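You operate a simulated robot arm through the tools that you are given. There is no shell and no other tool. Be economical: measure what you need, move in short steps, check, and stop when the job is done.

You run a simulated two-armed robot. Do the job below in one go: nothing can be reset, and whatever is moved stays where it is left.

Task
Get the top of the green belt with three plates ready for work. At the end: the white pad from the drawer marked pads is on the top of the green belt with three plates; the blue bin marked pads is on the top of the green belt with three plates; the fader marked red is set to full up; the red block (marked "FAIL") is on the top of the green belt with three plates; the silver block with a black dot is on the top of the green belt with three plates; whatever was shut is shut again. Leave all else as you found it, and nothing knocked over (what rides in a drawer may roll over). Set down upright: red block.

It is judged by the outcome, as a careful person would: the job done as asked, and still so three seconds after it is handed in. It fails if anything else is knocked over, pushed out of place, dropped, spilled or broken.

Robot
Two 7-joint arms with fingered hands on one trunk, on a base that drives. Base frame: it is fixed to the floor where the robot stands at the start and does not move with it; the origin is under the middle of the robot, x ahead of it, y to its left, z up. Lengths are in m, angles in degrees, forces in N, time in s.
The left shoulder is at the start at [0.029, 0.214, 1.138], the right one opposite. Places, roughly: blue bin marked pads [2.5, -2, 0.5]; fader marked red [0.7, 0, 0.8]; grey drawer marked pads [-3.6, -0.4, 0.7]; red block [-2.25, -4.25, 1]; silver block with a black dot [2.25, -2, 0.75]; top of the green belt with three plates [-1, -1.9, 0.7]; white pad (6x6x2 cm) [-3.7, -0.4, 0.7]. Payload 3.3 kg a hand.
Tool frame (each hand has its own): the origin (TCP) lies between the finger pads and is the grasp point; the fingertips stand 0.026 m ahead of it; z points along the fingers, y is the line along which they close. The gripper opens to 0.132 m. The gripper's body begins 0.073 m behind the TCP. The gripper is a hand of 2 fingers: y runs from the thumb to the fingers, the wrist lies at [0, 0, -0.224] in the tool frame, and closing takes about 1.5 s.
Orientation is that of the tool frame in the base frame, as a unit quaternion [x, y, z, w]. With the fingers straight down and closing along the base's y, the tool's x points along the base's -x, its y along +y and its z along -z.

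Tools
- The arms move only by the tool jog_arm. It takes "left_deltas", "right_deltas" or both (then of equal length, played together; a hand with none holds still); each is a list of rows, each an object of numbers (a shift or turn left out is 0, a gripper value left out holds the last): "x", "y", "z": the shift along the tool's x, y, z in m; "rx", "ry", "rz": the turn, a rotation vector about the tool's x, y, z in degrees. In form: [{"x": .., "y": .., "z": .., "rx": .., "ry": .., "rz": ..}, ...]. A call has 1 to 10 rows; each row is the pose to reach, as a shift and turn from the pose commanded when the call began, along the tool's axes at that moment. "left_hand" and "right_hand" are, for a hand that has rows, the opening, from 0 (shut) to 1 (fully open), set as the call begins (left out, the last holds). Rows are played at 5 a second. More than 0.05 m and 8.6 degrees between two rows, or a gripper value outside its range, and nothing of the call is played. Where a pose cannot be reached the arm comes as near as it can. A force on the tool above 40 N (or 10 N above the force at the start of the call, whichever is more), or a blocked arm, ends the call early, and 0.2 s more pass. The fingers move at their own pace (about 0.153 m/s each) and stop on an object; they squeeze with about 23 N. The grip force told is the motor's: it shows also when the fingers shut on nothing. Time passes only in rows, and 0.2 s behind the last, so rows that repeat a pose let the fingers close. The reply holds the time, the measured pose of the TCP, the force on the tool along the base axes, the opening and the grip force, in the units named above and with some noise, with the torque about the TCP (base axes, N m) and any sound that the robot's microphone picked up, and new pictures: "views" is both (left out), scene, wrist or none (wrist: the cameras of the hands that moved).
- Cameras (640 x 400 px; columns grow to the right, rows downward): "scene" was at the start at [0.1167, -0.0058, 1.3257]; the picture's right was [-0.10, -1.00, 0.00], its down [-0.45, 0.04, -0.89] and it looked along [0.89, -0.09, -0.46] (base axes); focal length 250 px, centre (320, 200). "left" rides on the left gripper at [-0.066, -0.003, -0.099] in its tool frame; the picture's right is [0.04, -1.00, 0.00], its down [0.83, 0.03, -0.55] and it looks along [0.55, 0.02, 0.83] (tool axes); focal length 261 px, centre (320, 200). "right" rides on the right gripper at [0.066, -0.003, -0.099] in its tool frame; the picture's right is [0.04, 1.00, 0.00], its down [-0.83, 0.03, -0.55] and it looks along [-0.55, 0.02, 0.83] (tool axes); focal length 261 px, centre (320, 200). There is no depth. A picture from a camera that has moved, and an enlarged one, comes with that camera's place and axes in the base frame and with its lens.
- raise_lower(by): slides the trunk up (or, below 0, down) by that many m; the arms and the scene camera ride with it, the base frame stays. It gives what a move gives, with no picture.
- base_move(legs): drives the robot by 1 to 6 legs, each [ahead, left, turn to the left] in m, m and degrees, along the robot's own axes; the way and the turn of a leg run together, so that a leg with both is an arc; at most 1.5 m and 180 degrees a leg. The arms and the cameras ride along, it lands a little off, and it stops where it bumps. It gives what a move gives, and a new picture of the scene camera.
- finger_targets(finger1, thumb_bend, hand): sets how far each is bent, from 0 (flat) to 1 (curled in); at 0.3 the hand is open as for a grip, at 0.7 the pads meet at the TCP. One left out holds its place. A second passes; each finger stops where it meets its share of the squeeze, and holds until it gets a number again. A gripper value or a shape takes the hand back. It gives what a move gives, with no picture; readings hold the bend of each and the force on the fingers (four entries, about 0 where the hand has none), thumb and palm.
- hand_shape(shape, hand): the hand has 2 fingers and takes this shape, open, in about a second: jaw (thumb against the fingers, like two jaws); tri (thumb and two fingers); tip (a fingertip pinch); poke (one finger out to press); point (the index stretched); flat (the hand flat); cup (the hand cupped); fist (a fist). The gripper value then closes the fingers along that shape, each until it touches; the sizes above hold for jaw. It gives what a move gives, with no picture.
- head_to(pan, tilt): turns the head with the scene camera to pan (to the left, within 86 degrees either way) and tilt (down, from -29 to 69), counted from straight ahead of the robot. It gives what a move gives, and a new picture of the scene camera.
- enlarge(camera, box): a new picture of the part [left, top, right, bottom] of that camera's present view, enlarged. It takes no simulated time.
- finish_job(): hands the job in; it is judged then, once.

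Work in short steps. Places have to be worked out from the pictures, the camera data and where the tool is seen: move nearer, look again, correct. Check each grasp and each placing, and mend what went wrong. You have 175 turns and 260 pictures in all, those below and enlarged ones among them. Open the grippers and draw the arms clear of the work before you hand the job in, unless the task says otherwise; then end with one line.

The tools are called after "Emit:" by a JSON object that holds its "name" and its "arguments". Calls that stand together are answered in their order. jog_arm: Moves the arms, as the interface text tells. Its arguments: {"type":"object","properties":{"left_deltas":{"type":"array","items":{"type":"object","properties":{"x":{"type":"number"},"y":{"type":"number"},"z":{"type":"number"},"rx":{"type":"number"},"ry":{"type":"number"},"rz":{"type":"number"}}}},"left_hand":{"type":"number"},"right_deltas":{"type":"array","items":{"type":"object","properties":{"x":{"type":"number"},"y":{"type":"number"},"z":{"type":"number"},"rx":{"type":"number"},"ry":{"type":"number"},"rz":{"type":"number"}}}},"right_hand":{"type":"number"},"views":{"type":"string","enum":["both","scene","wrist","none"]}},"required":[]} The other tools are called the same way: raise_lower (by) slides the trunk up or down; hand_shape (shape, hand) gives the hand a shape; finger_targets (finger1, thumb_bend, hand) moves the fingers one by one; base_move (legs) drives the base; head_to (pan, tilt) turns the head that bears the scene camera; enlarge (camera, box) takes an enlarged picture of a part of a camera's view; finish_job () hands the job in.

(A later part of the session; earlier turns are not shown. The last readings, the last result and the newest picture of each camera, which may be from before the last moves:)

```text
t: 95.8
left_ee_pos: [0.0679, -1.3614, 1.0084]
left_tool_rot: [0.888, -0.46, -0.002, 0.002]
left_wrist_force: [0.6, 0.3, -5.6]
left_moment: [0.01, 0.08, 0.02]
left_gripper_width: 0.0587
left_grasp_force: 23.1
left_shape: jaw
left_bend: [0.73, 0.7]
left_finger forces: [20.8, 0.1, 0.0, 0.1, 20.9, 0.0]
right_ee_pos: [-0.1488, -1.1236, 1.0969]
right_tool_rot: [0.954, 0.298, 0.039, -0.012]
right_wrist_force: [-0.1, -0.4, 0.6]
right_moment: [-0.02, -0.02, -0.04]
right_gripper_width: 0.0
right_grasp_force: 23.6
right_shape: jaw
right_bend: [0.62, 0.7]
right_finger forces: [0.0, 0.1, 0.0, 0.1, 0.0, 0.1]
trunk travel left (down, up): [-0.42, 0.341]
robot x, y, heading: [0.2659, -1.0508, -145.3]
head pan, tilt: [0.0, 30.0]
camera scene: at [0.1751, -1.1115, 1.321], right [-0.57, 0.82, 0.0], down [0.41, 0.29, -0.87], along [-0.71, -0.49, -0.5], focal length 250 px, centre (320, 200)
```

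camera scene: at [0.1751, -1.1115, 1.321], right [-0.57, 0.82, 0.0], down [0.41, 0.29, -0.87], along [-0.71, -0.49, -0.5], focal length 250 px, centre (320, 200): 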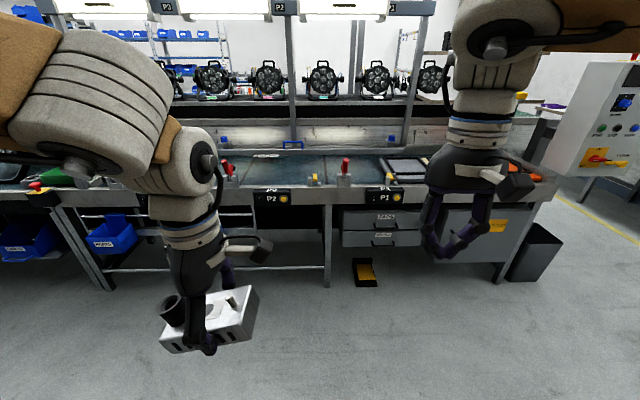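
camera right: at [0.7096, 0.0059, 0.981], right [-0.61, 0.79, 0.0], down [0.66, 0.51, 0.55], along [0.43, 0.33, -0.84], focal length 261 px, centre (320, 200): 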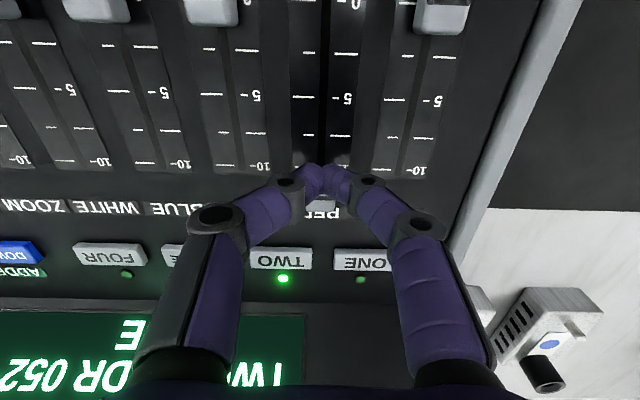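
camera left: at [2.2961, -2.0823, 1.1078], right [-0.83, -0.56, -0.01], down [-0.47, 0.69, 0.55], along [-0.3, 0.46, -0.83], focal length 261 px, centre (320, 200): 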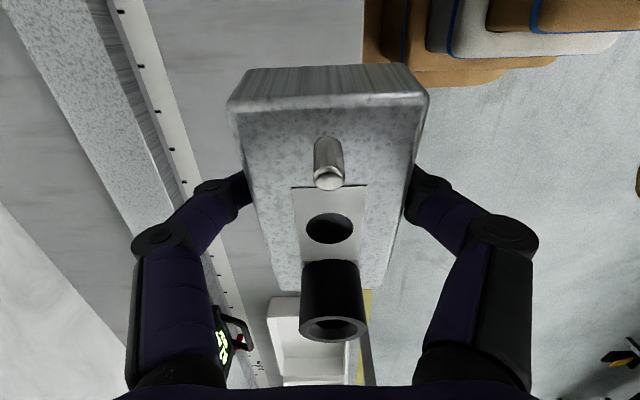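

Emit:
{"name": "enlarge", "arguments": {"camera": "scene", "box": [200, 120, 460, 280]}}

Emit:
{"name": "base_move", "arguments": {"legs": [[0.4, 0, -0.5]]}}

```text
2.46 times, centred on (330, 200) of scene
camera zoom: at [0.1751, -1.1115, 1.321], right [-0.57, 0.82, 0.0], down [0.41, 0.29, -0.87], along [-0.71, -0.49, -0.5], focal length 616 px, centre (295, 200)
```

zoom: 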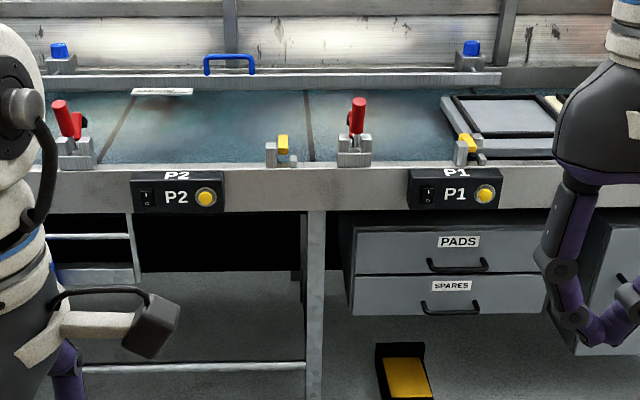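

```text
t: 98.4
left_ee_pos: [-0.2721, -1.5925, 1.0087]
left_tool_rot: [0.886, -0.463, -0.002, 0.001]
left_wrist_force: [-0.7, -0.3, -4.6]
left_moment: [0.03, 0.0, -0.01]
left_gripper_width: 0.0588
left_grasp_force: 22.6
left_shape: jaw
left_bend: [0.73, 0.7]
left_finger forces: [20.8, 0.0, 0.0, 0.1, 20.8, 0.0]
right_ee_pos: [-0.4873, -1.3525, 1.0975]
right_tool_rot: [0.955, 0.294, 0.04, -0.013]
right_wrist_force: [0.8, -0.4, 0.6]
right_moment: [0.05, -0.01, 0.02]
right_gripper_width: 0.0002
right_grasp_force: 22.6
right_shape: jaw
right_bend: [0.62, 0.7]
right_finger forces: [0.0, 0.0, 0.1, 0.0, 0.1, 0.1]
trunk travel left (down, up): [-0.42, 0.341]
robot x, y, heading: [-0.0668, -1.2792, -145.6]
head pan, tilt: [0.0, 30.0]
camera scene: at [-0.1629, -1.3431, 1.3209], right [-0.56, 0.83, 0.0], down [0.41, 0.28, -0.87], along [-0.71, -0.49, -0.5], focal length 250 px, centre (320, 200)
```

scene: 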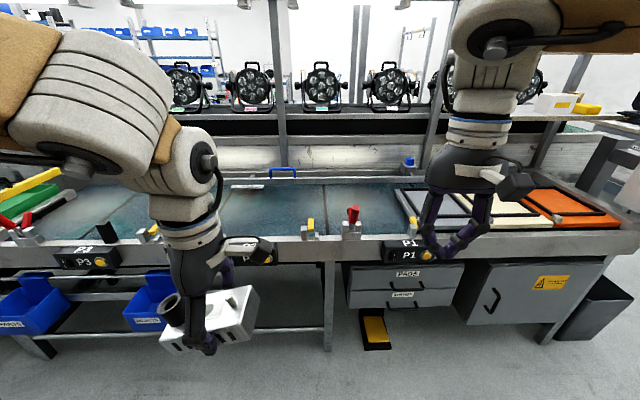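

This is the green belt: three plates (grey, cream, orange) at its right end, and free green surface in the middle. I drive 0.43 m nearer to place the silver block on the free belt area.

Emit:
{"name": "base_move", "arguments": {"legs": [[0.43, 0, 1.3]]}}

Emit:
{"name": "head_to", "arguments": {"pan": 10, "tilt": 48}}

```text
t: 101.0
left_ee_pos: [-0.6213, -1.8447, 1.0082]
left_tool_rot: [0.891, -0.454, -0.003, 0.001]
left_wrist_force: [-0.9, 0.8, -5.7]
left_moment: [0.04, 0.02, -0.02]
left_gripper_width: 0.0589
left_grasp_force: 22.5
left_shape: jaw
left_bend: [0.73, 0.7]
left_finger forces: [20.8, 0.0, 0.0, 0.0, 20.9, 0.0]
right_ee_pos: [-0.8415, -1.6087, 1.0955]
right_tool_rot: [0.951, 0.305, 0.04, -0.013]
right_wrist_force: [-0.2, 0.6, -0.4]
right_moment: [0.0, 0.01, 0.04]
right_gripper_width: 0.0001
right_grasp_force: 22.8
right_shape: jaw
right_bend: [0.62, 0.7]
right_finger forces: [0.0, 0.1, 0.0, 0.1, 0.0, 0.0]
trunk travel left (down, up): [-0.42, 0.341]
robot x, y, heading: [-0.4285, -1.5283, -144.7]
head pan, tilt: [0.0, 30.0]
camera scene: at [-0.5176, -1.5935, 1.3209], right [-0.58, 0.81, 0.0], down [0.41, 0.29, -0.87], along [-0.7, -0.5, -0.5], focal length 250 px, centre (320, 200)
```

scene: 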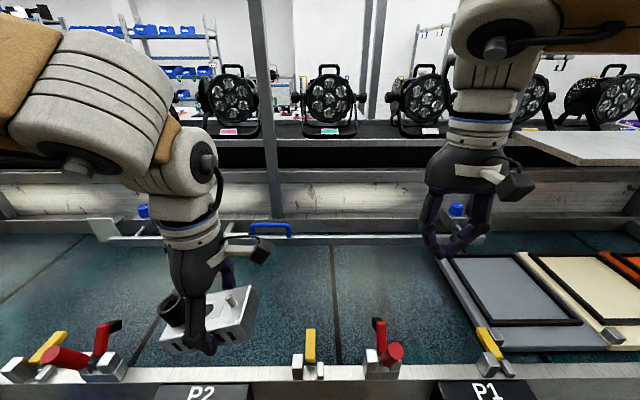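

```text
t: 101.8
left_ee_pos: [-0.6209, -1.8446, 1.0081]
left_tool_rot: [0.891, -0.454, -0.002, 0.001]
left_wrist_force: [0.7, 0.6, -6.1]
left_moment: [0.02, 0.07, 0.01]
left_gripper_width: 0.0587
left_grasp_force: 23.0
left_shape: jaw
left_bend: [0.73, 0.7]
left_finger forces: [20.9, 0.0, 0.1, 0.0, 20.9, 0.0]
right_ee_pos: [-0.8406, -1.6097, 1.0967]
right_tool_rot: [0.952, 0.305, 0.039, -0.013]
right_wrist_force: [0.1, 0.2, 0.2]
right_moment: [0.02, 0.0, 0.01]
right_gripper_width: 0.0004
right_grasp_force: 22.5
right_shape: jaw
right_bend: [0.62, 0.7]
right_finger forces: [0.0, 0.0, 0.0, 0.1, 0.0, 0.0]
trunk travel left (down, up): [-0.42, 0.341]
robot x, y, heading: [-0.4297, -1.5296, -144.8]
head pan, tilt: [10.0, 48.0]
camera scene: at [-0.4986, -1.5967, 1.2943], right [-0.71, 0.7, 0.0], down [0.52, 0.53, -0.67], along [-0.47, -0.48, -0.74], focal length 250 px, centre (320, 200)
```

scene: 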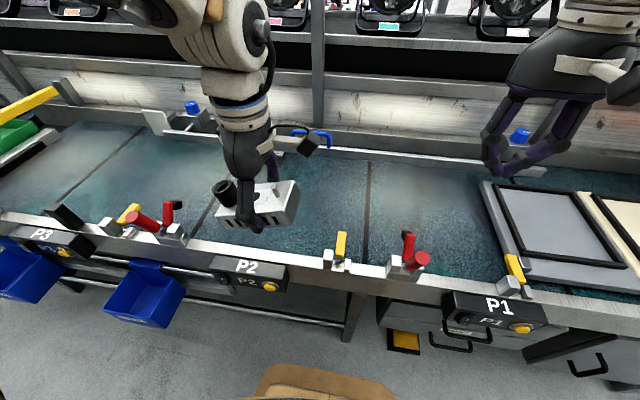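

The silver block will go to the free belt area left of the middle yellow clamp. I drive 8 cm ahead, then move the hand forward and part way down.

Emit:
{"name": "base_move", "arguments": {"legs": [[0.08, 0, 0]]}}

Emit:
{"name": "jog_arm", "arguments": {"left_deltas": [{"y": 0.03, "z": 0.03}, {"y": 0.06, "z": 0.06}, {"y": 0.09, "z": 0.1}, {"y": 0.11, "z": 0.14}, {"y": 0.11, "z": 0.18}, {"y": 0.11, "z": 0.2}]}}

```text
t: 102.9
left_ee_pos: [-0.6874, -1.891, 1.0074]
left_tool_rot: [0.89, -0.456, -0.002, 0.002]
left_wrist_force: [0.2, -0.4, -5.8]
left_moment: [0.04, 0.04, 0.01]
left_gripper_width: 0.059
left_grasp_force: 23.1
left_shape: jaw
left_bend: [0.73, 0.7]
left_finger forces: [21.0, 0.0, 0.0, 0.0, 20.9, 0.0]
right_ee_pos: [-0.9073, -1.6563, 1.0957]
right_tool_rot: [0.952, 0.304, 0.04, -0.013]
right_wrist_force: [0.1, 0.6, 0.0]
right_moment: [0.02, -0.03, 0.0]
right_gripper_width: 0.0001
right_grasp_force: 22.7
right_shape: jaw
right_bend: [0.62, 0.7]
right_finger forces: [0.1, 0.0, 0.1, 0.1, 0.0, 0.1]
trunk travel left (down, up): [-0.42, 0.341]
robot x, y, heading: [-0.4916, -1.5734, -144.5]
head pan, tilt: [10.0, 48.0]
camera scene: at [-0.5648, -1.6436, 1.2941], right [-0.71, 0.7, 0.0], down [0.52, 0.53, -0.67], along [-0.47, -0.48, -0.74], focal length 250 px, centre (320, 200)
```

scene: 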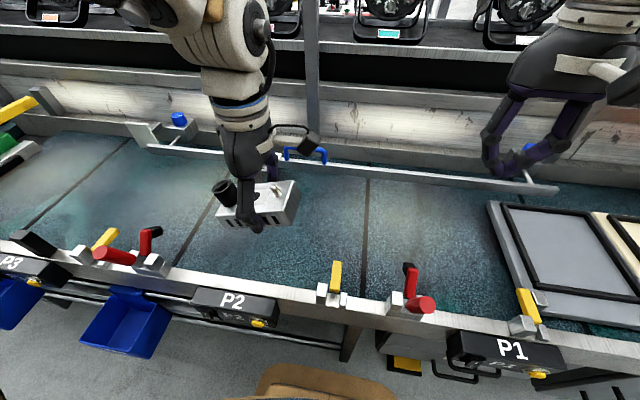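

```text
t: 104.3
left_ee_pos: [-0.7615, -1.9154, 0.8163]
left_tool_rot: [0.891, -0.454, -0.002, 0.004]
left_wrist_force: [0.8, -0.9, -5.9]
left_moment: [0.04, 0.05, -0.01]
left_gripper_width: 0.0586
left_grasp_force: 23.1
left_shape: jaw
left_bend: [0.73, 0.7]
left_finger forces: [21.3, 0.1, 0.1, 0.0, 21.3, 0.0]
left hand out of reach, approached as far as the arm can: row 3, 4, 5, 6
right_ee_pos: [-0.9071, -1.6553, 1.096]
right_tool_rot: [0.952, 0.303, 0.039, -0.013]
right_wrist_force: [-0.2, -1.0, 0.6]
right_moment: [0.04, 0.0, 0.01]
right_gripper_width: 0.0
right_grasp_force: 23.4
right_shape: jaw
right_bend: [0.62, 0.7]
right_finger forces: [0.0, 0.1, 0.0, 0.0, 0.0, 0.0]
trunk travel left (down, up): [-0.42, 0.341]
robot x, y, heading: [-0.4884, -1.5778, -144.6]
head pan, tilt: [10.0, 48.0]
camera scene: at [-0.5636, -1.6428, 1.2942], right [-0.71, 0.7, 0.0], down [0.52, 0.53, -0.67], along [-0.47, -0.48, -0.74], focal length 250 px, centre (320, 200)
camera left: at [-0.7984, -1.8607, 0.9157], right [0.83, 0.56, -0.01], down [0.47, -0.69, 0.55], along [0.3, -0.46, -0.83], focal length 261 px, centre (320, 200)
```

scene: 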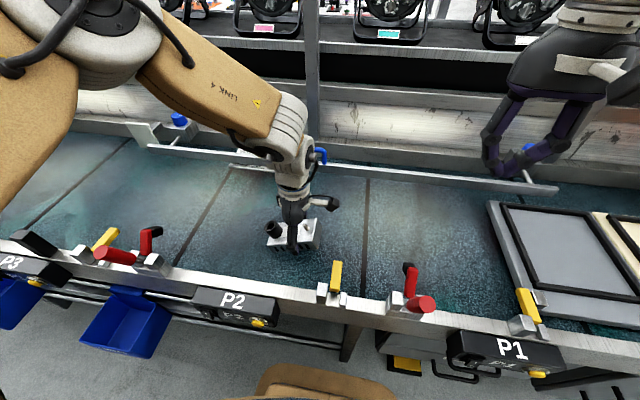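
left: 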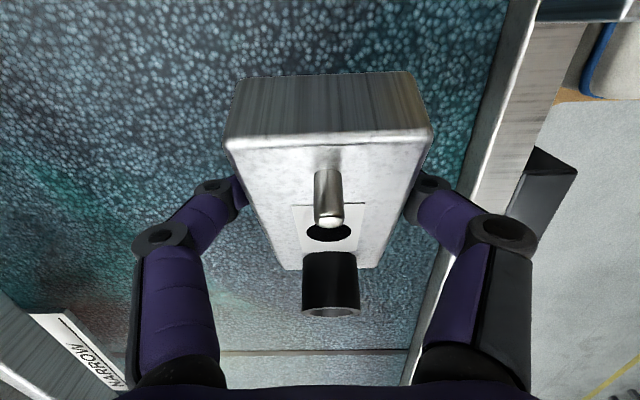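

The block hovers over the belt at n ≈ −1.74, about 8 cm above. I lower with the trunk first (keeps reach), then finish with the arm until contact.

Emit:
{"name": "raise_lower", "arguments": {"by": -0.06}}

Emit:
{"name": "jog_arm", "arguments": {"left_deltas": [{"y": 0.02}, {"y": 0.02, "z": 0.005}]}}

```text
t: 105.2
left_ee_pos: [-0.7643, -1.916, 0.7663]
left_tool_rot: [0.891, -0.454, -0.005, 0.004]
left_wrist_force: [5.0, 1.4, 20.2]
left_moment: [0.18, -0.47, -0.04]
left_gripper_width: 0.059
left_grasp_force: 23.2
left_shape: jaw
left_bend: [0.75, 0.7]
left_finger forces: [21.1, 0.0, 0.0, 0.0, 27.1, 0.0]
right_ee_pos: [-0.9061, -1.6551, 1.0407]
right_tool_rot: [0.952, 0.304, 0.04, -0.013]
right_wrist_force: [0.1, 0.0, 0.6]
right_moment: [0.02, 0.01, 0.0]
right_gripper_width: 0.0001
right_grasp_force: 22.8
right_shape: jaw
right_bend: [0.62, 0.7]
right_finger forces: [0.0, 0.1, 0.0, 0.0, 0.0, 0.0]
trunk travel left (down, up): [-0.364, 0.397]
robot x, y, heading: [-0.4915, -1.5767, -144.5]
head pan, tilt: [10.0, 48.0]
stopped: the force on the tool passed its limit (the readings are from after the stop); the commanded pose is now the measured one
```

```text
t: 105.9
left_ee_pos: [-0.7759, -1.9178, 0.7659]
left_tool_rot: [0.892, -0.451, -0.003, 0.007]
left_wrist_force: [8.3, 0.9, 28.5]
left_moment: [0.5, -0.99, -0.14]
left_gripper_width: 0.0597
left_grasp_force: 23.5
left_shape: jaw
left_bend: [0.75, 0.7]
left_finger forces: [20.7, 0.1, 0.0, 0.1, 37.7, 0.0]
left hand out of reach, approached as far as the arm can: row 1, 2
right_ee_pos: [-0.9045, -1.6554, 1.0403]
right_tool_rot: [0.952, 0.305, 0.04, -0.012]
right_wrist_force: [0.1, -0.7, 0.0]
right_moment: [0.0, 0.01, 0.01]
right_gripper_width: 0.0001
right_grasp_force: 22.7
right_shape: jaw
right_bend: [0.62, 0.7]
right_finger forces: [0.0, 0.1, 0.0, 0.0, 0.0, 0.0]
trunk travel left (down, up): [-0.364, 0.397]
robot x, y, heading: [-0.493, -1.5749, -144.3]
head pan, tilt: [10.0, 48.0]
stopped in row 2 (left hand): the force on the tool passed its limit (the readings are from after the stop); the commanded pose is now the measured one
camera scene: at [-0.5682, -1.6457, 1.2383], right [-0.71, 0.7, 0.0], down [0.52, 0.53, -0.67], along [-0.47, -0.48, -0.74], focal length 250 px, centre (320, 200)
camera left: at [-0.8106, -1.8624, 0.8643], right [0.83, 0.56, -0.02], down [0.47, -0.69, 0.55], along [0.3, -0.47, -0.83], focal length 261 px, centre (320, 200)
```

scene: 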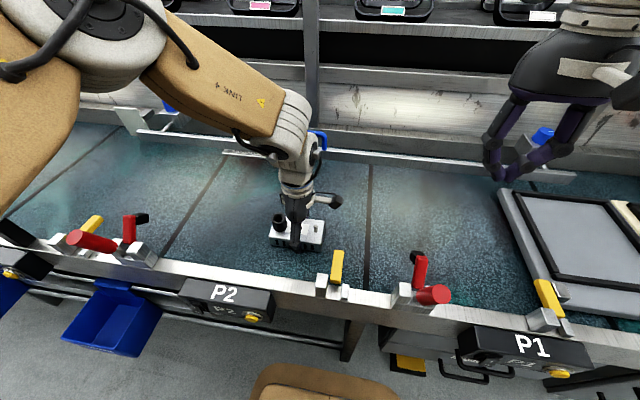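
left: 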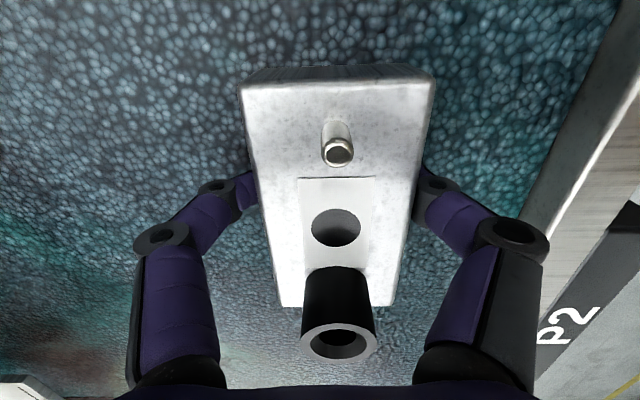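

The block rests flat on the belt (contact at TCP z 0.766, i.e. belt ≈ 0.735). I ease off 3 mm and open the fingers part way, then rise.

Emit:
{"name": "jog_arm", "arguments": {"left_deltas": [{"z": -0.003}, {"z": -0.003}], "views": "none"}}

Emit:
{"name": "jog_arm", "arguments": {"left_hand": 0.75, "left_deltas": [{}, {}, {}, {"z": -0.02}, {"z": -0.06}, {"z": -0.1}, {"z": -0.14}, {"z": -0.18}]}}

```text
t: 106.5
left_ee_pos: [-0.7761, -1.9182, 0.766]
left_tool_rot: [0.892, -0.451, -0.004, 0.006]
left_wrist_force: [3.8, 0.9, 7.7]
left_moment: [0.08, -0.38, 0.0]
left_gripper_width: 0.0596
left_grasp_force: 23.1
left_shape: jaw
left_bend: [0.75, 0.7]
left_finger forces: [20.9, 0.0, 0.0, 0.0, 25.5, 0.1]
right_ee_pos: [-0.906, -1.6554, 1.0406]
right_tool_rot: [0.952, 0.304, 0.039, -0.013]
right_wrist_force: [-0.6, 0.7, -0.7]
right_moment: [-0.01, -0.01, 0.0]
right_gripper_width: 0.0
right_grasp_force: 22.8
right_shape: jaw
right_bend: [0.62, 0.7]
right_finger forces: [0.1, 0.0, 0.0, 0.0, 0.0, 0.1]
trunk travel left (down, up): [-0.364, 0.397]
robot x, y, heading: [-0.4954, -1.5744, -144.7]
head pan, tilt: [10.0, 48.0]
```

```text
t: 108.3
left_ee_pos: [-0.7759, -1.9162, 0.9459]
left_tool_rot: [0.892, -0.452, -0.004, 0.006]
left_wrist_force: [-0.5, 0.0, 0.0]
left_moment: [0.0, 0.01, -0.01]
left_gripper_width: 0.0988
left_grasp_force: 0.2
left_shape: jaw
left_bend: [0.64, 0.49]
left_finger forces: [0.0, 0.0, 0.1, 0.0, 0.0, 0.0]
right_ee_pos: [-0.9056, -1.6548, 1.0409]
right_tool_rot: [0.952, 0.304, 0.04, -0.013]
right_wrist_force: [-0.9, -0.8, 0.4]
right_moment: [0.01, -0.01, 0.01]
right_gripper_width: 0.0002
right_grasp_force: 23.5
right_shape: jaw
right_bend: [0.62, 0.7]
right_finger forces: [0.0, 0.0, 0.0, 0.0, 0.0, 0.0]
trunk travel left (down, up): [-0.364, 0.397]
robot x, y, heading: [-0.4896, -1.5748, -144.5]
head pan, tilt: [10.0, 48.0]
camera scene: at [-0.5695, -1.6468, 1.2381], right [-0.71, 0.7, 0.0], down [0.52, 0.53, -0.67], along [-0.47, -0.48, -0.74], focal length 250 px, centre (320, 200)
camera left: at [-0.8105, -1.8623, 1.0448], right [0.83, 0.56, -0.01], down [0.47, -0.69, 0.55], along [0.3, -0.46, -0.83], focal length 261 px, centre (320, 200)
```

scene: 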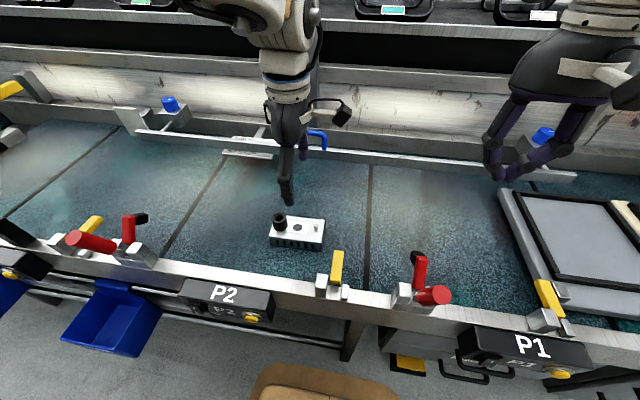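
left: 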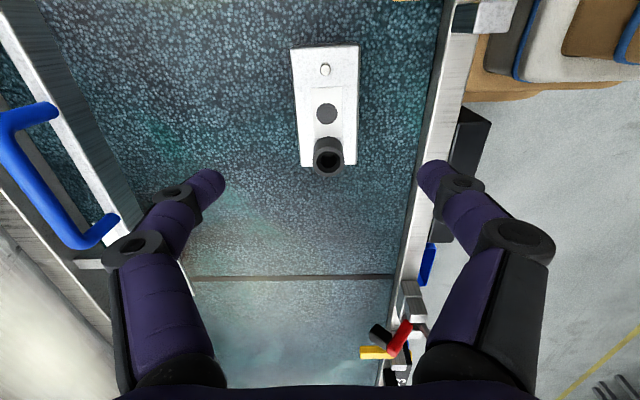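

The silver block stands on the belt. Next I back off and turn right toward the end of the hall, to find the pads drawer at about (−3.6, −0.4).

Emit:
{"name": "base_move", "arguments": {"legs": [[-0.45, 0, 0], [0, 0, -90]]}}

Emit:
{"name": "head_to", "arguments": {"pan": 30, "tilt": 20}}

```text
t: 114.8
left_ee_pos: [-0.4742, -1.0334, 0.9461]
left_tool_rot: [-0.311, 0.951, 0.007, -0.002]
left_wrist_force: [0.1, -0.5, 0.9]
left_moment: [0.0, 0.0, 0.02]
left_gripper_width: 0.0985
left_grasp_force: 0.2
left_shape: jaw
left_bend: [0.64, 0.49]
left_finger forces: [0.0, 0.0, 0.0, 0.0, 0.0, 0.0]
right_ee_pos: [-0.211, -0.9031, 1.0407]
right_tool_rot: [0.887, -0.459, 0.037, 0.02]
right_wrist_force: [0.9, -0.4, -0.7]
right_moment: [0.0, -0.02, -0.04]
right_gripper_width: 0.0002
right_grasp_force: 22.8
right_shape: jaw
right_bend: [0.62, 0.7]
right_finger forces: [0.0, 0.0, 0.0, 0.1, 0.1, 0.1]
trunk travel left (down, up): [-0.364, 0.397]
robot x, y, heading: [-0.1316, -1.3208, 125.3]
head pan, tilt: [10.0, 48.0]
camera scene: at [-0.2044, -1.2353, 1.238], right [0.7, 0.71, 0.0], down [0.53, -0.52, -0.67], along [-0.48, 0.47, -0.74], focal length 250 px, centre (320, 200)
```

scene: 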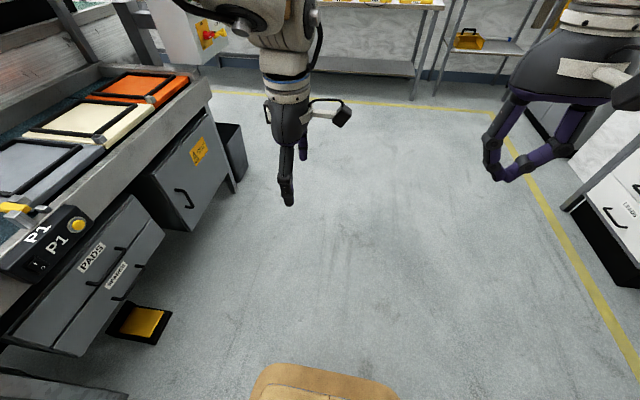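

```text
t: 115.7
left_ee_pos: [-0.4732, -1.0331, 0.9443]
left_tool_rot: [-0.311, 0.95, 0.008, -0.002]
left_wrist_force: [0.5, -0.1, -0.4]
left_moment: [-0.01, -0.02, 0.03]
left_gripper_width: 0.0987
left_grasp_force: 0.1
left_shape: jaw
left_bend: [0.64, 0.49]
left_finger forces: [0.1, 0.0, 0.1, 0.1, 0.0, 0.0]
right_ee_pos: [-0.2094, -0.9036, 1.0395]
right_tool_rot: [0.887, -0.459, 0.038, 0.02]
right_wrist_force: [-0.1, -0.4, 0.7]
right_moment: [-0.01, 0.01, 0.04]
right_gripper_width: 0.0
right_grasp_force: 23.2
right_shape: jaw
right_bend: [0.62, 0.7]
right_finger forces: [0.1, 0.1, 0.1, 0.0, 0.0, 0.0]
trunk travel left (down, up): [-0.364, 0.397]
robot x, y, heading: [-0.1276, -1.3185, 125.3]
head pan, tilt: [30.0, 20.0]
camera scene: at [-0.2331, -1.2518, 1.2808], right [0.42, 0.91, 0.0], down [0.31, -0.14, -0.94], along [-0.85, 0.39, -0.34], focal length 250 px, centre (320, 200)
```

scene: 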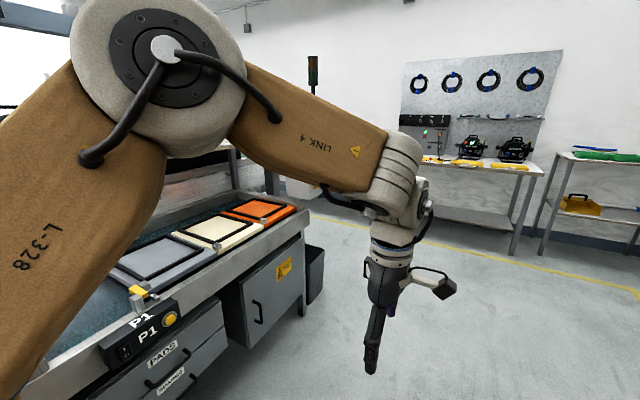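

I drive on past the end of the belt and turn toward the drawer's rough place.

Emit:
{"name": "base_move", "arguments": {"legs": [[1.4, 0, 0], [0, 0, 60]]}}

Emit:
{"name": "head_to", "arguments": {"pan": 0, "tilt": 20}}

```text
t: 125.5
left_ee_pos: [-1.3486, -0.2956, 0.9449]
left_tool_rot: [0.738, -0.675, -0.006, 0.005]
left_wrist_force: [-0.4, -0.1, 0.2]
left_moment: [-0.01, 0.03, -0.03]
left_gripper_width: 0.0988
left_grasp_force: 0.0
left_shape: jaw
left_bend: [0.64, 0.49]
left_finger forces: [0.0, 0.1, 0.1, 0.1, 0.0, 0.0]
right_ee_pos: [-1.3251, -0.004, 1.0387]
right_tool_rot: [0.998, 0.039, 0.043, -0.002]
right_wrist_force: [0.4, -0.4, 0.2]
right_moment: [-0.05, 0.0, -0.01]
right_gripper_width: 0.0
right_grasp_force: 23.1
right_shape: jaw
right_bend: [0.62, 0.7]
right_finger forces: [0.0, 0.0, 0.0, 0.0, 0.0, 0.1]
trunk travel left (down, up): [-0.364, 0.397]
robot x, y, heading: [-0.9289, -0.1465, -175.9]
head pan, tilt: [30.0, 20.0]
camera scene: at [-1.0347, -0.2019, 1.2809], right [-0.56, 0.83, 0.0], down [0.28, 0.19, -0.94], along [-0.78, -0.53, -0.34], focal length 250 px, centre (320, 200)
```

scene: 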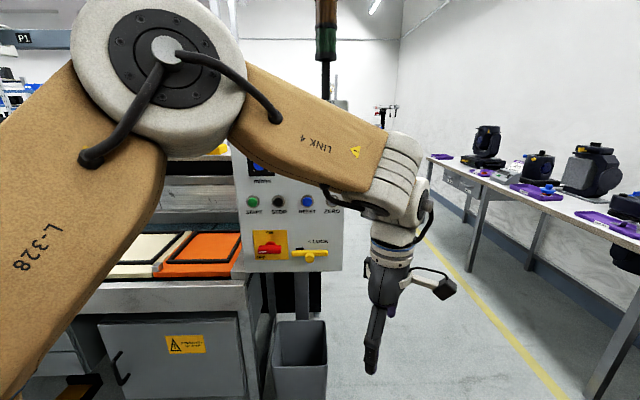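

```text
t: 126.4
left_ee_pos: [-1.3498, -0.2953, 0.9462]
left_tool_rot: [0.738, -0.674, -0.006, 0.005]
left_wrist_force: [0.5, 0.3, -0.7]
left_moment: [-0.01, -0.01, 0.0]
left_gripper_width: 0.0988
left_grasp_force: 0.1
left_shape: jaw
left_bend: [0.64, 0.49]
left_finger forces: [0.0, 0.0, 0.1, 0.0, 0.0, 0.1]
right_ee_pos: [-1.3257, -0.0031, 1.041]
right_tool_rot: [0.998, 0.039, 0.042, -0.002]
right_wrist_force: [-0.3, 0.2, 0.4]
right_moment: [0.02, 0.0, 0.06]
right_gripper_width: 0.0
right_grasp_force: 22.8
right_shape: jaw
right_bend: [0.62, 0.7]
right_finger forces: [0.1, 0.1, 0.0, 0.1, 0.0, 0.0]
trunk travel left (down, up): [-0.364, 0.397]
robot x, y, heading: [-0.9277, -0.1526, -175.7]
head pan, tilt: [0.0, 20.0]
camera scene: at [-1.0507, -0.1564, 1.2809], right [-0.08, 1.0, 0.0], down [0.34, 0.03, -0.94], along [-0.94, -0.07, -0.34], focal length 250 px, centre (320, 200)
```

scene: 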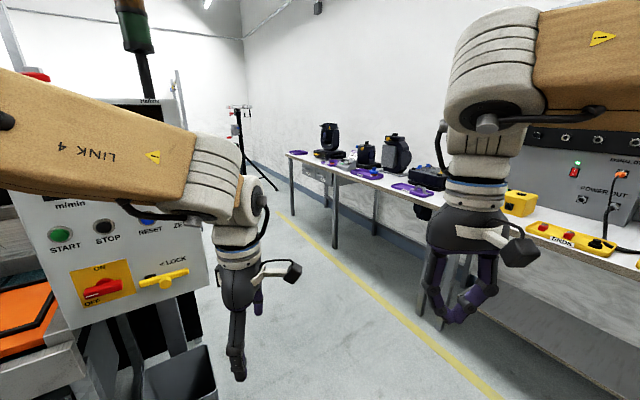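

The long bench on the right runs away from me, and the drawer sits under its far end. I shift right away from the control pillar, turn parallel to the bench and drive along it.

Emit:
{"name": "base_move", "arguments": {"legs": [[0.27, -0.45, 0], [0, 0, 31.4], [1.3, 0, 0]]}}

Emit:
{"name": "head_to", "arguments": {"pan": -40, "tilt": 25}}

```text
t: 137.1
left_ee_pos: [-2.5707, -0.8088, 0.9459]
left_tool_rot: [0.89, -0.455, -0.004, 0.007]
left_wrist_force: [0.2, -0.6, -0.3]
left_moment: [0.03, 0.0, 0.0]
left_gripper_width: 0.0988
left_grasp_force: 0.2
left_shape: jaw
left_bend: [0.64, 0.49]
left_finger forces: [0.0, 0.1, 0.0, 0.0, 0.0, 0.1]
right_ee_pos: [-2.6981, -0.5449, 1.0397]
right_tool_rot: [0.953, 0.299, 0.04, -0.013]
right_wrist_force: [-0.2, -0.1, -0.3]
right_moment: [0.01, -0.03, -0.03]
right_gripper_width: 0.0
right_grasp_force: 22.9
right_shape: jaw
right_bend: [0.62, 0.7]
right_finger forces: [0.0, 0.0, 0.0, 0.0, 0.0, 0.1]
trunk travel left (down, up): [-0.364, 0.397]
robot x, y, heading: [-2.282, -0.4738, -145.2]
head pan, tilt: [0.0, 20.0]
camera scene: at [-2.3833, -0.5378, 1.2808], right [-0.57, 0.82, 0.0], down [0.28, 0.2, -0.94], along [-0.77, -0.54, -0.34], focal length 250 px, centre (320, 200)
```

scene: 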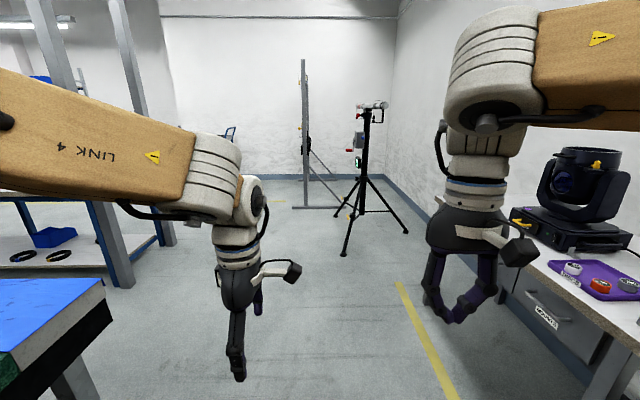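

```text
t: 138.2
left_ee_pos: [-2.5718, -0.8092, 0.9452]
left_tool_rot: [0.89, -0.455, -0.004, 0.006]
left_wrist_force: [0.2, 0.0, 0.2]
left_moment: [-0.01, -0.01, -0.03]
left_gripper_width: 0.0985
left_grasp_force: 0.0
left_shape: jaw
left_bend: [0.64, 0.49]
left_finger forces: [0.0, 0.1, 0.1, 0.1, 0.0, 0.1]
right_ee_pos: [-2.6987, -0.5453, 1.0392]
right_tool_rot: [0.953, 0.301, 0.041, -0.013]
right_wrist_force: [0.1, -0.5, -0.3]
right_moment: [0.0, 0.01, 0.0]
right_gripper_width: 0.0
right_grasp_force: 23.1
right_shape: jaw
right_bend: [0.62, 0.7]
right_finger forces: [0.0, 0.1, 0.0, 0.0, 0.0, 0.0]
trunk travel left (down, up): [-0.364, 0.397]
robot x, y, heading: [-2.2803, -0.4685, -145.0]
head pan, tilt: [-40.0, 25.0]
camera scene: at [-2.3984, -0.4763, 1.2728], right [0.09, 1.0, 0.0], down [0.42, -0.04, -0.91], along [-0.9, 0.08, -0.42], focal length 250 px, centre (320, 200)
```

scene: 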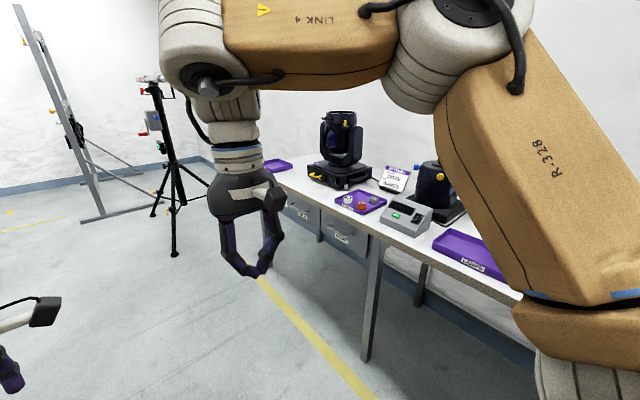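

Two drawers hang side by side under the bench; the left one lies at the pads place. I drive 1 m farther and turn right to face them.

Emit:
{"name": "base_move", "arguments": {"legs": [[1.0, 0, 0], [0, 0, -89.3]]}}

Emit:
{"name": "head_to", "arguments": {"pan": 0, "tilt": 30}}

Emit:
{"name": "enlarge", "arguments": {"camera": "scene", "box": [200, 150, 440, 300]}}

```text
t: 147.1
left_ee_pos: [-3.4348, -0.7258, 0.9452]
left_tool_rot: [-0.293, 0.956, 0.008, -0.002]
left_wrist_force: [0.3, -0.2, 0.6]
left_moment: [0.01, 0.02, 0.0]
left_gripper_width: 0.0989
left_grasp_force: 0.0
left_shape: jaw
left_bend: [0.64, 0.49]
left_finger forces: [0.0, 0.0, 0.1, 0.0, 0.0, 0.1]
right_ee_pos: [-3.17, -0.6058, 1.0399]
right_tool_rot: [0.879, -0.474, 0.038, 0.02]
right_wrist_force: [-0.8, 0.6, -1.1]
right_moment: [0.01, -0.04, -0.03]
right_gripper_width: 0.0
right_grasp_force: 22.6
right_shape: jaw
right_bend: [0.62, 0.7]
right_finger forces: [0.0, 0.0, 0.0, 0.0, 0.0, 0.0]
trunk travel left (down, up): [-0.364, 0.397]
robot x, y, heading: [-3.105, -1.0277, 123.1]
head pan, tilt: [-40.0, 25.0]
camera scene: at [-3.1103, -0.9027, 1.2728], right [0.99, -0.12, 0.0], down [-0.05, -0.42, -0.91], along [0.11, 0.9, -0.42], focal length 250 px, centre (320, 200)
```

scene: 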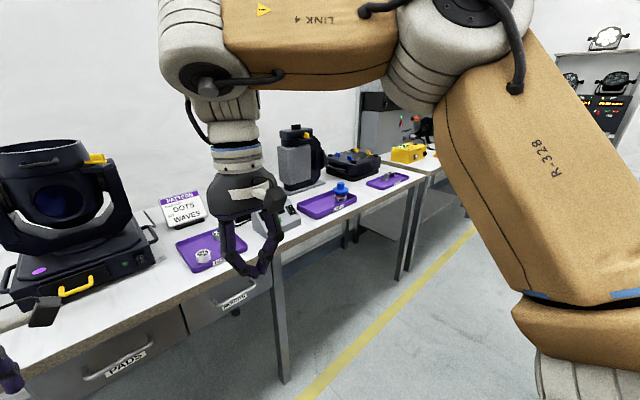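

```text
t: 148.2
left_ee_pos: [-3.4363, -0.7254, 0.9452]
left_tool_rot: [-0.294, 0.956, 0.008, -0.002]
left_wrist_force: [0.0, 0.0, 0.4]
left_moment: [0.01, -0.03, 0.01]
left_gripper_width: 0.0987
left_grasp_force: 0.0
left_shape: jaw
left_bend: [0.64, 0.49]
left_finger forces: [0.0, 0.0, 0.1, 0.0, 0.0, 0.0]
right_ee_pos: [-3.1689, -0.6056, 1.0399]
right_tool_rot: [0.879, -0.475, 0.037, 0.021]
right_wrist_force: [-0.4, -0.2, 0.9]
right_moment: [0.02, -0.05, -0.02]
right_gripper_width: 0.0001
right_grasp_force: 23.2
right_shape: jaw
right_bend: [0.62, 0.7]
right_finger forces: [0.0, 0.0, 0.0, 0.0, 0.0, 0.0]
trunk travel left (down, up): [-0.364, 0.397]
robot x, y, heading: [-3.1046, -1.0245, 123.3]
head pan, tilt: [0.0, 30.0]
camera scene: at [-3.1707, -0.9186, 1.2648], right [0.84, 0.55, 0.0], down [0.27, -0.42, -0.87], along [-0.47, 0.72, -0.5], focal length 250 px, centre (320, 200)
```

scene: 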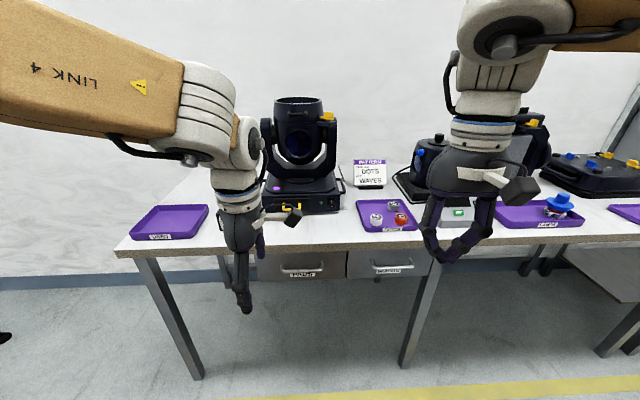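

```text
2.67 times, centred on (320, 225) of scene
camera zoom: at [-3.1707, -0.9186, 1.2648], right [0.84, 0.55, 0.0], down [0.27, -0.42, -0.87], along [-0.47, 0.72, -0.5], focal length 667 px, centre (320, 133)
```

zoom: 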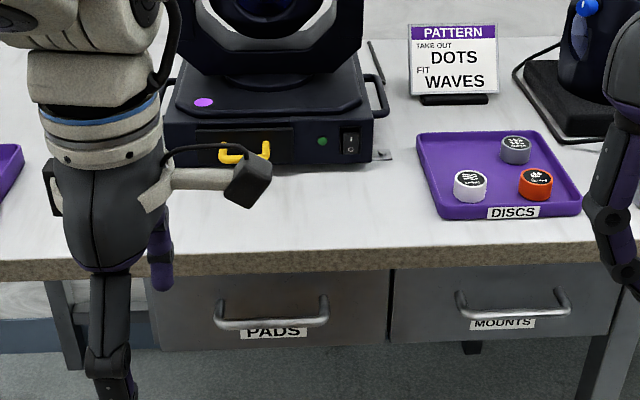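

The left drawer is marked PADS, with a horizontal bar handle about 0.7 m ahead at z ≈ 0.68. I lower the trunk for a level approach, square up with the bench, and turn the right hand to point forward with a vertical pinch.

Emit:
{"name": "base_move", "arguments": {"legs": [[0, 0.15, 2.3]]}}

Emit:
{"name": "raise_lower", "arguments": {"by": -0.24}}

Emit:
{"name": "jog_arm", "arguments": {"right_hand": 0.6, "right_deltas": [{"rx": -4.6, "ry": -4.6, "rz": 4.6}, {"rx": -9.2, "ry": -9.2, "rz": 9.2}, {"rx": -13.8, "ry": -13.8, "rz": 13.8}, {"rx": -18.4, "ry": -18.4, "rz": 18.4}, {"rx": -23, "ry": -23, "rz": 23}, {"rx": -27.6, "ry": -27.6, "rz": 27.6}, {"rx": -32.2, "ry": -32.2, "rz": 32.2}]}}

```text
t: 149.6
left_ee_pos: [-3.573, -0.8257, 0.9453]
left_tool_rot: [-0.313, 0.95, 0.008, -0.001]
left_wrist_force: [0.1, -0.9, 0.2]
left_moment: [0.04, -0.02, -0.02]
left_gripper_width: 0.0988
left_grasp_force: 0.2
left_shape: jaw
left_bend: [0.64, 0.49]
left_finger forces: [0.0, 0.0, 0.0, 0.0, 0.0, 0.1]
right_ee_pos: [-3.3113, -0.694, 1.0389]
right_tool_rot: [0.889, -0.457, 0.038, 0.018]
right_wrist_force: [-0.2, -0.9, -0.9]
right_moment: [0.0, 0.01, 0.05]
right_gripper_width: 0.0
right_grasp_force: 23.5
right_shape: jaw
right_bend: [0.62, 0.7]
right_finger forces: [0.0, 0.0, 0.1, 0.0, 0.0, 0.0]
trunk travel left (down, up): [-0.364, 0.397]
robot x, y, heading: [-3.2326, -1.1063, 125.4]
head pan, tilt: [0.0, 30.0]
camera scene: at [-3.3004, -1.0073, 1.2648], right [0.81, 0.58, 0.0], down [0.29, -0.41, -0.87], along [-0.5, 0.71, -0.5], focal length 250 px, centre (320, 200)
```

scene: 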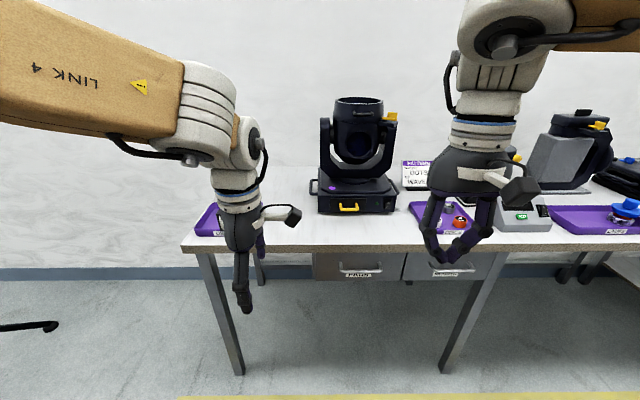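

```text
t: 152.1
left_ee_pos: [-3.5706, -0.8246, 0.7064]
left_tool_rot: [-0.312, 0.95, 0.009, -0.002]
left_wrist_force: [-0.1, 0.2, -0.4]
left_moment: [-0.01, -0.01, 0.03]
left_gripper_width: 0.099
left_grasp_force: 0.0
left_shape: jaw
left_bend: [0.64, 0.49]
left_finger forces: [0.0, 0.0, 0.1, 0.0, 0.0, 0.0]
right_ee_pos: [-3.309, -0.6951, 0.7998]
right_tool_rot: [0.888, -0.457, 0.036, 0.019]
right_wrist_force: [-0.1, -0.3, 0.5]
right_moment: [-0.03, -0.01, -0.03]
right_gripper_width: 0.0003
right_grasp_force: 22.6
right_shape: jaw
right_bend: [0.62, 0.7]
right_finger forces: [0.0, 0.0, 0.0, 0.0, 0.0, 0.0]
trunk travel left (down, up): [-0.124, 0.637]
robot x, y, heading: [-3.2302, -1.1094, 125.5]
head pan, tilt: [0.0, 30.0]
```

```text
t: 153.7
left_ee_pos: [-3.5727, -0.8243, 0.7067]
left_tool_rot: [-0.312, 0.95, 0.007, -0.001]
left_wrist_force: [-1.0, -0.7, 0.6]
left_moment: [-0.03, 0.0, -0.02]
left_gripper_width: 0.0986
left_grasp_force: 0.1
left_shape: jaw
left_bend: [0.64, 0.49]
left_finger forces: [0.0, 0.1, 0.0, 0.1, 0.0, 0.1]
right_ee_pos: [-3.3103, -0.692, 0.8016]
right_tool_rot: [0.681, -0.651, -0.315, 0.114]
right_wrist_force: [-0.6, 1.0, 0.5]
right_moment: [0.05, 0.02, 0.01]
right_gripper_width: 0.0792
right_grasp_force: 0.0
right_shape: jaw
right_bend: [0.71, 0.7]
right_finger forces: [0.0, 0.1, 0.1, 0.0, 0.0, 0.0]
trunk travel left (down, up): [-0.124, 0.637]
robot x, y, heading: [-3.2304, -1.1082, 125.5]
head pan, tilt: [0.0, 30.0]
camera scene: at [-3.3354, -0.9562, 1.0195], right [0.81, 0.58, 0.0], down [0.29, -0.41, -0.87], along [-0.5, 0.7, -0.5], focal length 250 px, centre (320, 200)
camera right: at [-3.2537, -0.7798, 0.8584], right [-0.82, -0.16, 0.55], down [0.33, 0.65, 0.68], along [-0.47, 0.74, -0.48], focal length 261 px, centre (320, 200)
```

scene: 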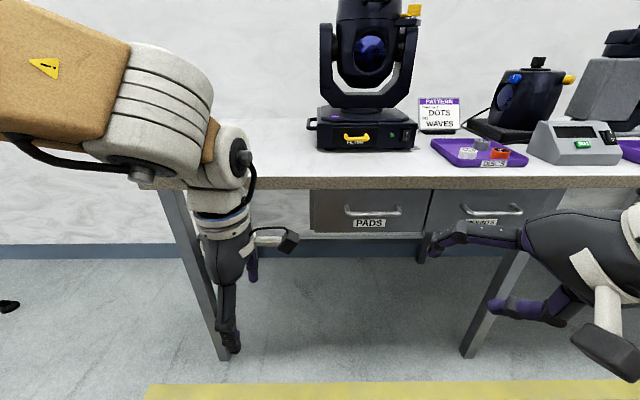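
right: 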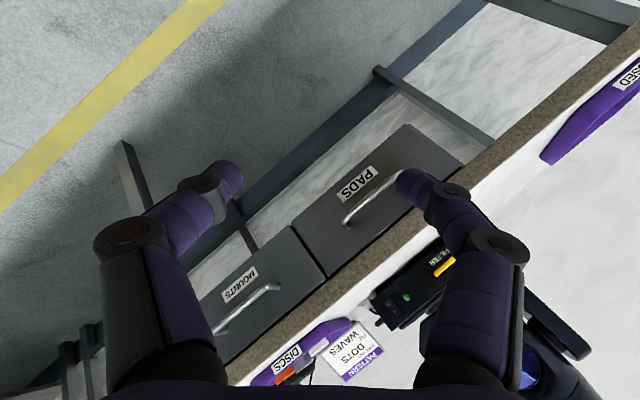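

Reachable so far. I complete the turn to point the right hand forward.

Emit:
{"name": "jog_arm", "arguments": {"right_deltas": [{"rx": -4.6, "ry": -4.6, "rz": 4.6}, {"rx": -9.2, "ry": -9.2, "rz": 9.2}, {"rx": -13.9, "ry": -13.9, "rz": 13.9}, {"rx": -18.5, "ry": -18.5, "rz": 18.5}, {"rx": -23.2, "ry": -23.2, "rz": 23.2}, {"rx": -27.8, "ry": -27.8, "rz": 27.8}, {"rx": -32.5, "ry": -32.5, "rz": 32.5}, {"rx": -37, "ry": -37, "rz": 37}]}}

```text
t: 155.5
left_ee_pos: [-3.5717, -0.8239, 0.7053]
left_tool_rot: [-0.313, 0.95, 0.008, -0.002]
left_wrist_force: [-0.8, 0.2, -0.5]
left_moment: [0.0, -0.03, 0.0]
left_gripper_width: 0.0988
left_grasp_force: 0.2
left_shape: jaw
left_bend: [0.64, 0.49]
left_finger forces: [0.1, 0.0, 0.0, 0.0, 0.0, 0.1]
right_ee_pos: [-3.3256, -0.5335, 0.8361]
right_tool_rot: [-0.279, 0.7, 0.621, -0.216]
right_wrist_force: [-0.5, 0.4, 0.2]
right_moment: [-0.01, -0.02, -0.01]
right_gripper_width: 0.0794
right_grasp_force: 0.1
right_shape: jaw
right_bend: [0.71, 0.7]
right_finger forces: [0.0, 0.0, 0.0, 0.0, 0.0, 0.1]
right hand out of reach, approached as far as the arm can: row 1, 2, 3, 4, 5, 6, 7, 8
trunk travel left (down, up): [-0.124, 0.637]
robot x, y, heading: [-3.2264, -1.1098, 125.5]
head pan, tilt: [0.0, 30.0]
camera scene: at [-3.3358, -0.9559, 1.0193], right [0.81, 0.58, 0.0], down [0.29, -0.41, -0.87], along [-0.5, 0.7, -0.5], focal length 250 px, centre (320, 200)
camera right: at [-3.3111, -0.6509, 0.8439], right [-0.15, 0.05, 0.99], down [0.98, 0.14, 0.15], along [-0.13, 0.99, -0.07], focal length 261 px, centre (320, 200)
```

scene: 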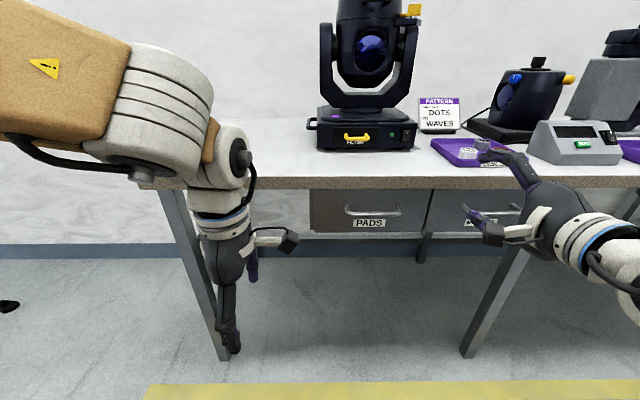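
right: 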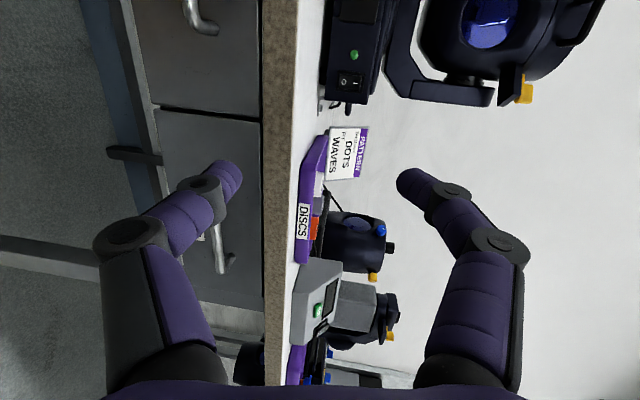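

The hand now points forward (fingers stacked vertically). Triangulated, the PADS handle is at (−3.521, −0.484, 0.706). I trim the orientation and move to just in front of it with a narrower opening.

Emit:
{"name": "jog_arm", "arguments": {"right_hand": 0.32, "right_deltas": [{"x": 0.022, "y": -0.03, "z": 0.01, "rx": -2, "ry": -1.5, "rz": 1.2}, {"x": 0.044, "y": -0.06, "z": 0.02, "rx": -4, "ry": -3, "rz": 2.4}, {"x": 0.066, "y": -0.085, "z": 0.04, "rx": -6, "ry": -4.5, "rz": 3.6}, {"x": 0.09, "y": -0.105, "z": 0.07, "rx": -8, "ry": -5.5, "rz": 5}, {"x": 0.11, "y": -0.112, "z": 0.095, "rx": -8, "ry": -5.5, "rz": 5}, {"x": 0.129, "y": -0.112, "z": 0.122, "rx": -8, "ry": -5.5, "rz": 5}]}}

```text
t: 156.9
left_ee_pos: [-3.5719, -0.8244, 0.705]
left_tool_rot: [-0.313, 0.95, 0.007, -0.002]
left_wrist_force: [-1.0, 0.2, 0.1]
left_moment: [-0.03, -0.03, -0.02]
left_gripper_width: 0.0989
left_grasp_force: 0.0
left_shape: jaw
left_bend: [0.64, 0.49]
left_finger forces: [0.1, 0.1, 0.0, 0.0, 0.0, 0.1]
right_ee_pos: [-3.4856, -0.5373, 0.702]
right_tool_rot: [-0.203, 0.676, 0.671, -0.228]
right_wrist_force: [-0.1, -1.1, 0.3]
right_moment: [-0.02, 0.02, 0.01]
right_gripper_width: 0.0423
right_grasp_force: 0.0
right_shape: jaw
right_bend: [0.73, 0.7]
right_finger forces: [0.0, 0.0, 0.0, 0.0, 0.0, 0.0]
right hand out of reach, approached as far as the arm can: row 1, 2
trunk travel left (down, up): [-0.124, 0.637]
robot x, y, heading: [-3.2326, -1.1084, 125.6]
head pan, tilt: [0.0, 30.0]
camera scene: at [-3.3355, -0.9556, 1.0193], right [0.81, 0.58, 0.0], down [0.29, -0.41, -0.87], along [-0.5, 0.7, -0.5], focal length 250 px, centre (320, 200)
camera right: at [-3.482, -0.6561, 0.7006], right [0.0, -0.01, 1.0], down [1.0, 0.03, 0.0], along [-0.03, 1.0, 0.01], focal length 261 px, centre (320, 200)
```

scene: 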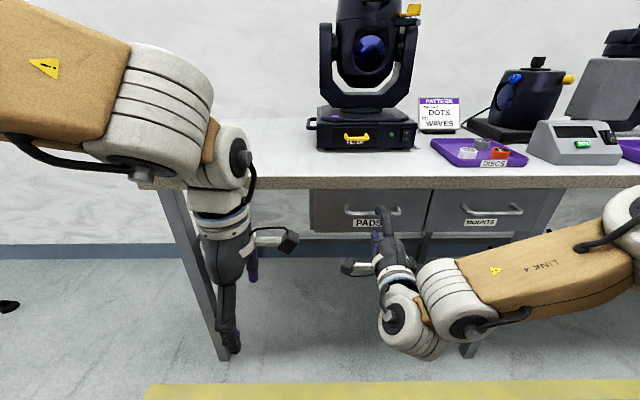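
right: 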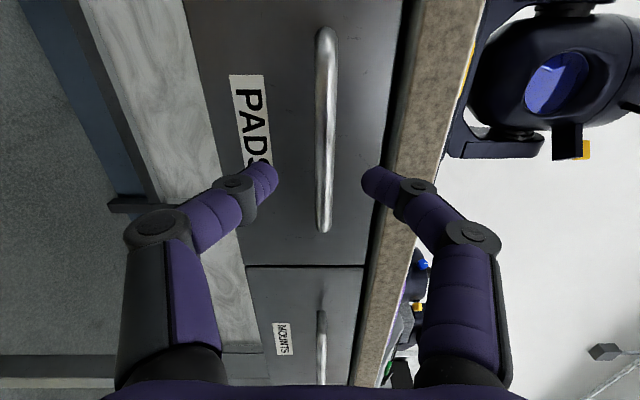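

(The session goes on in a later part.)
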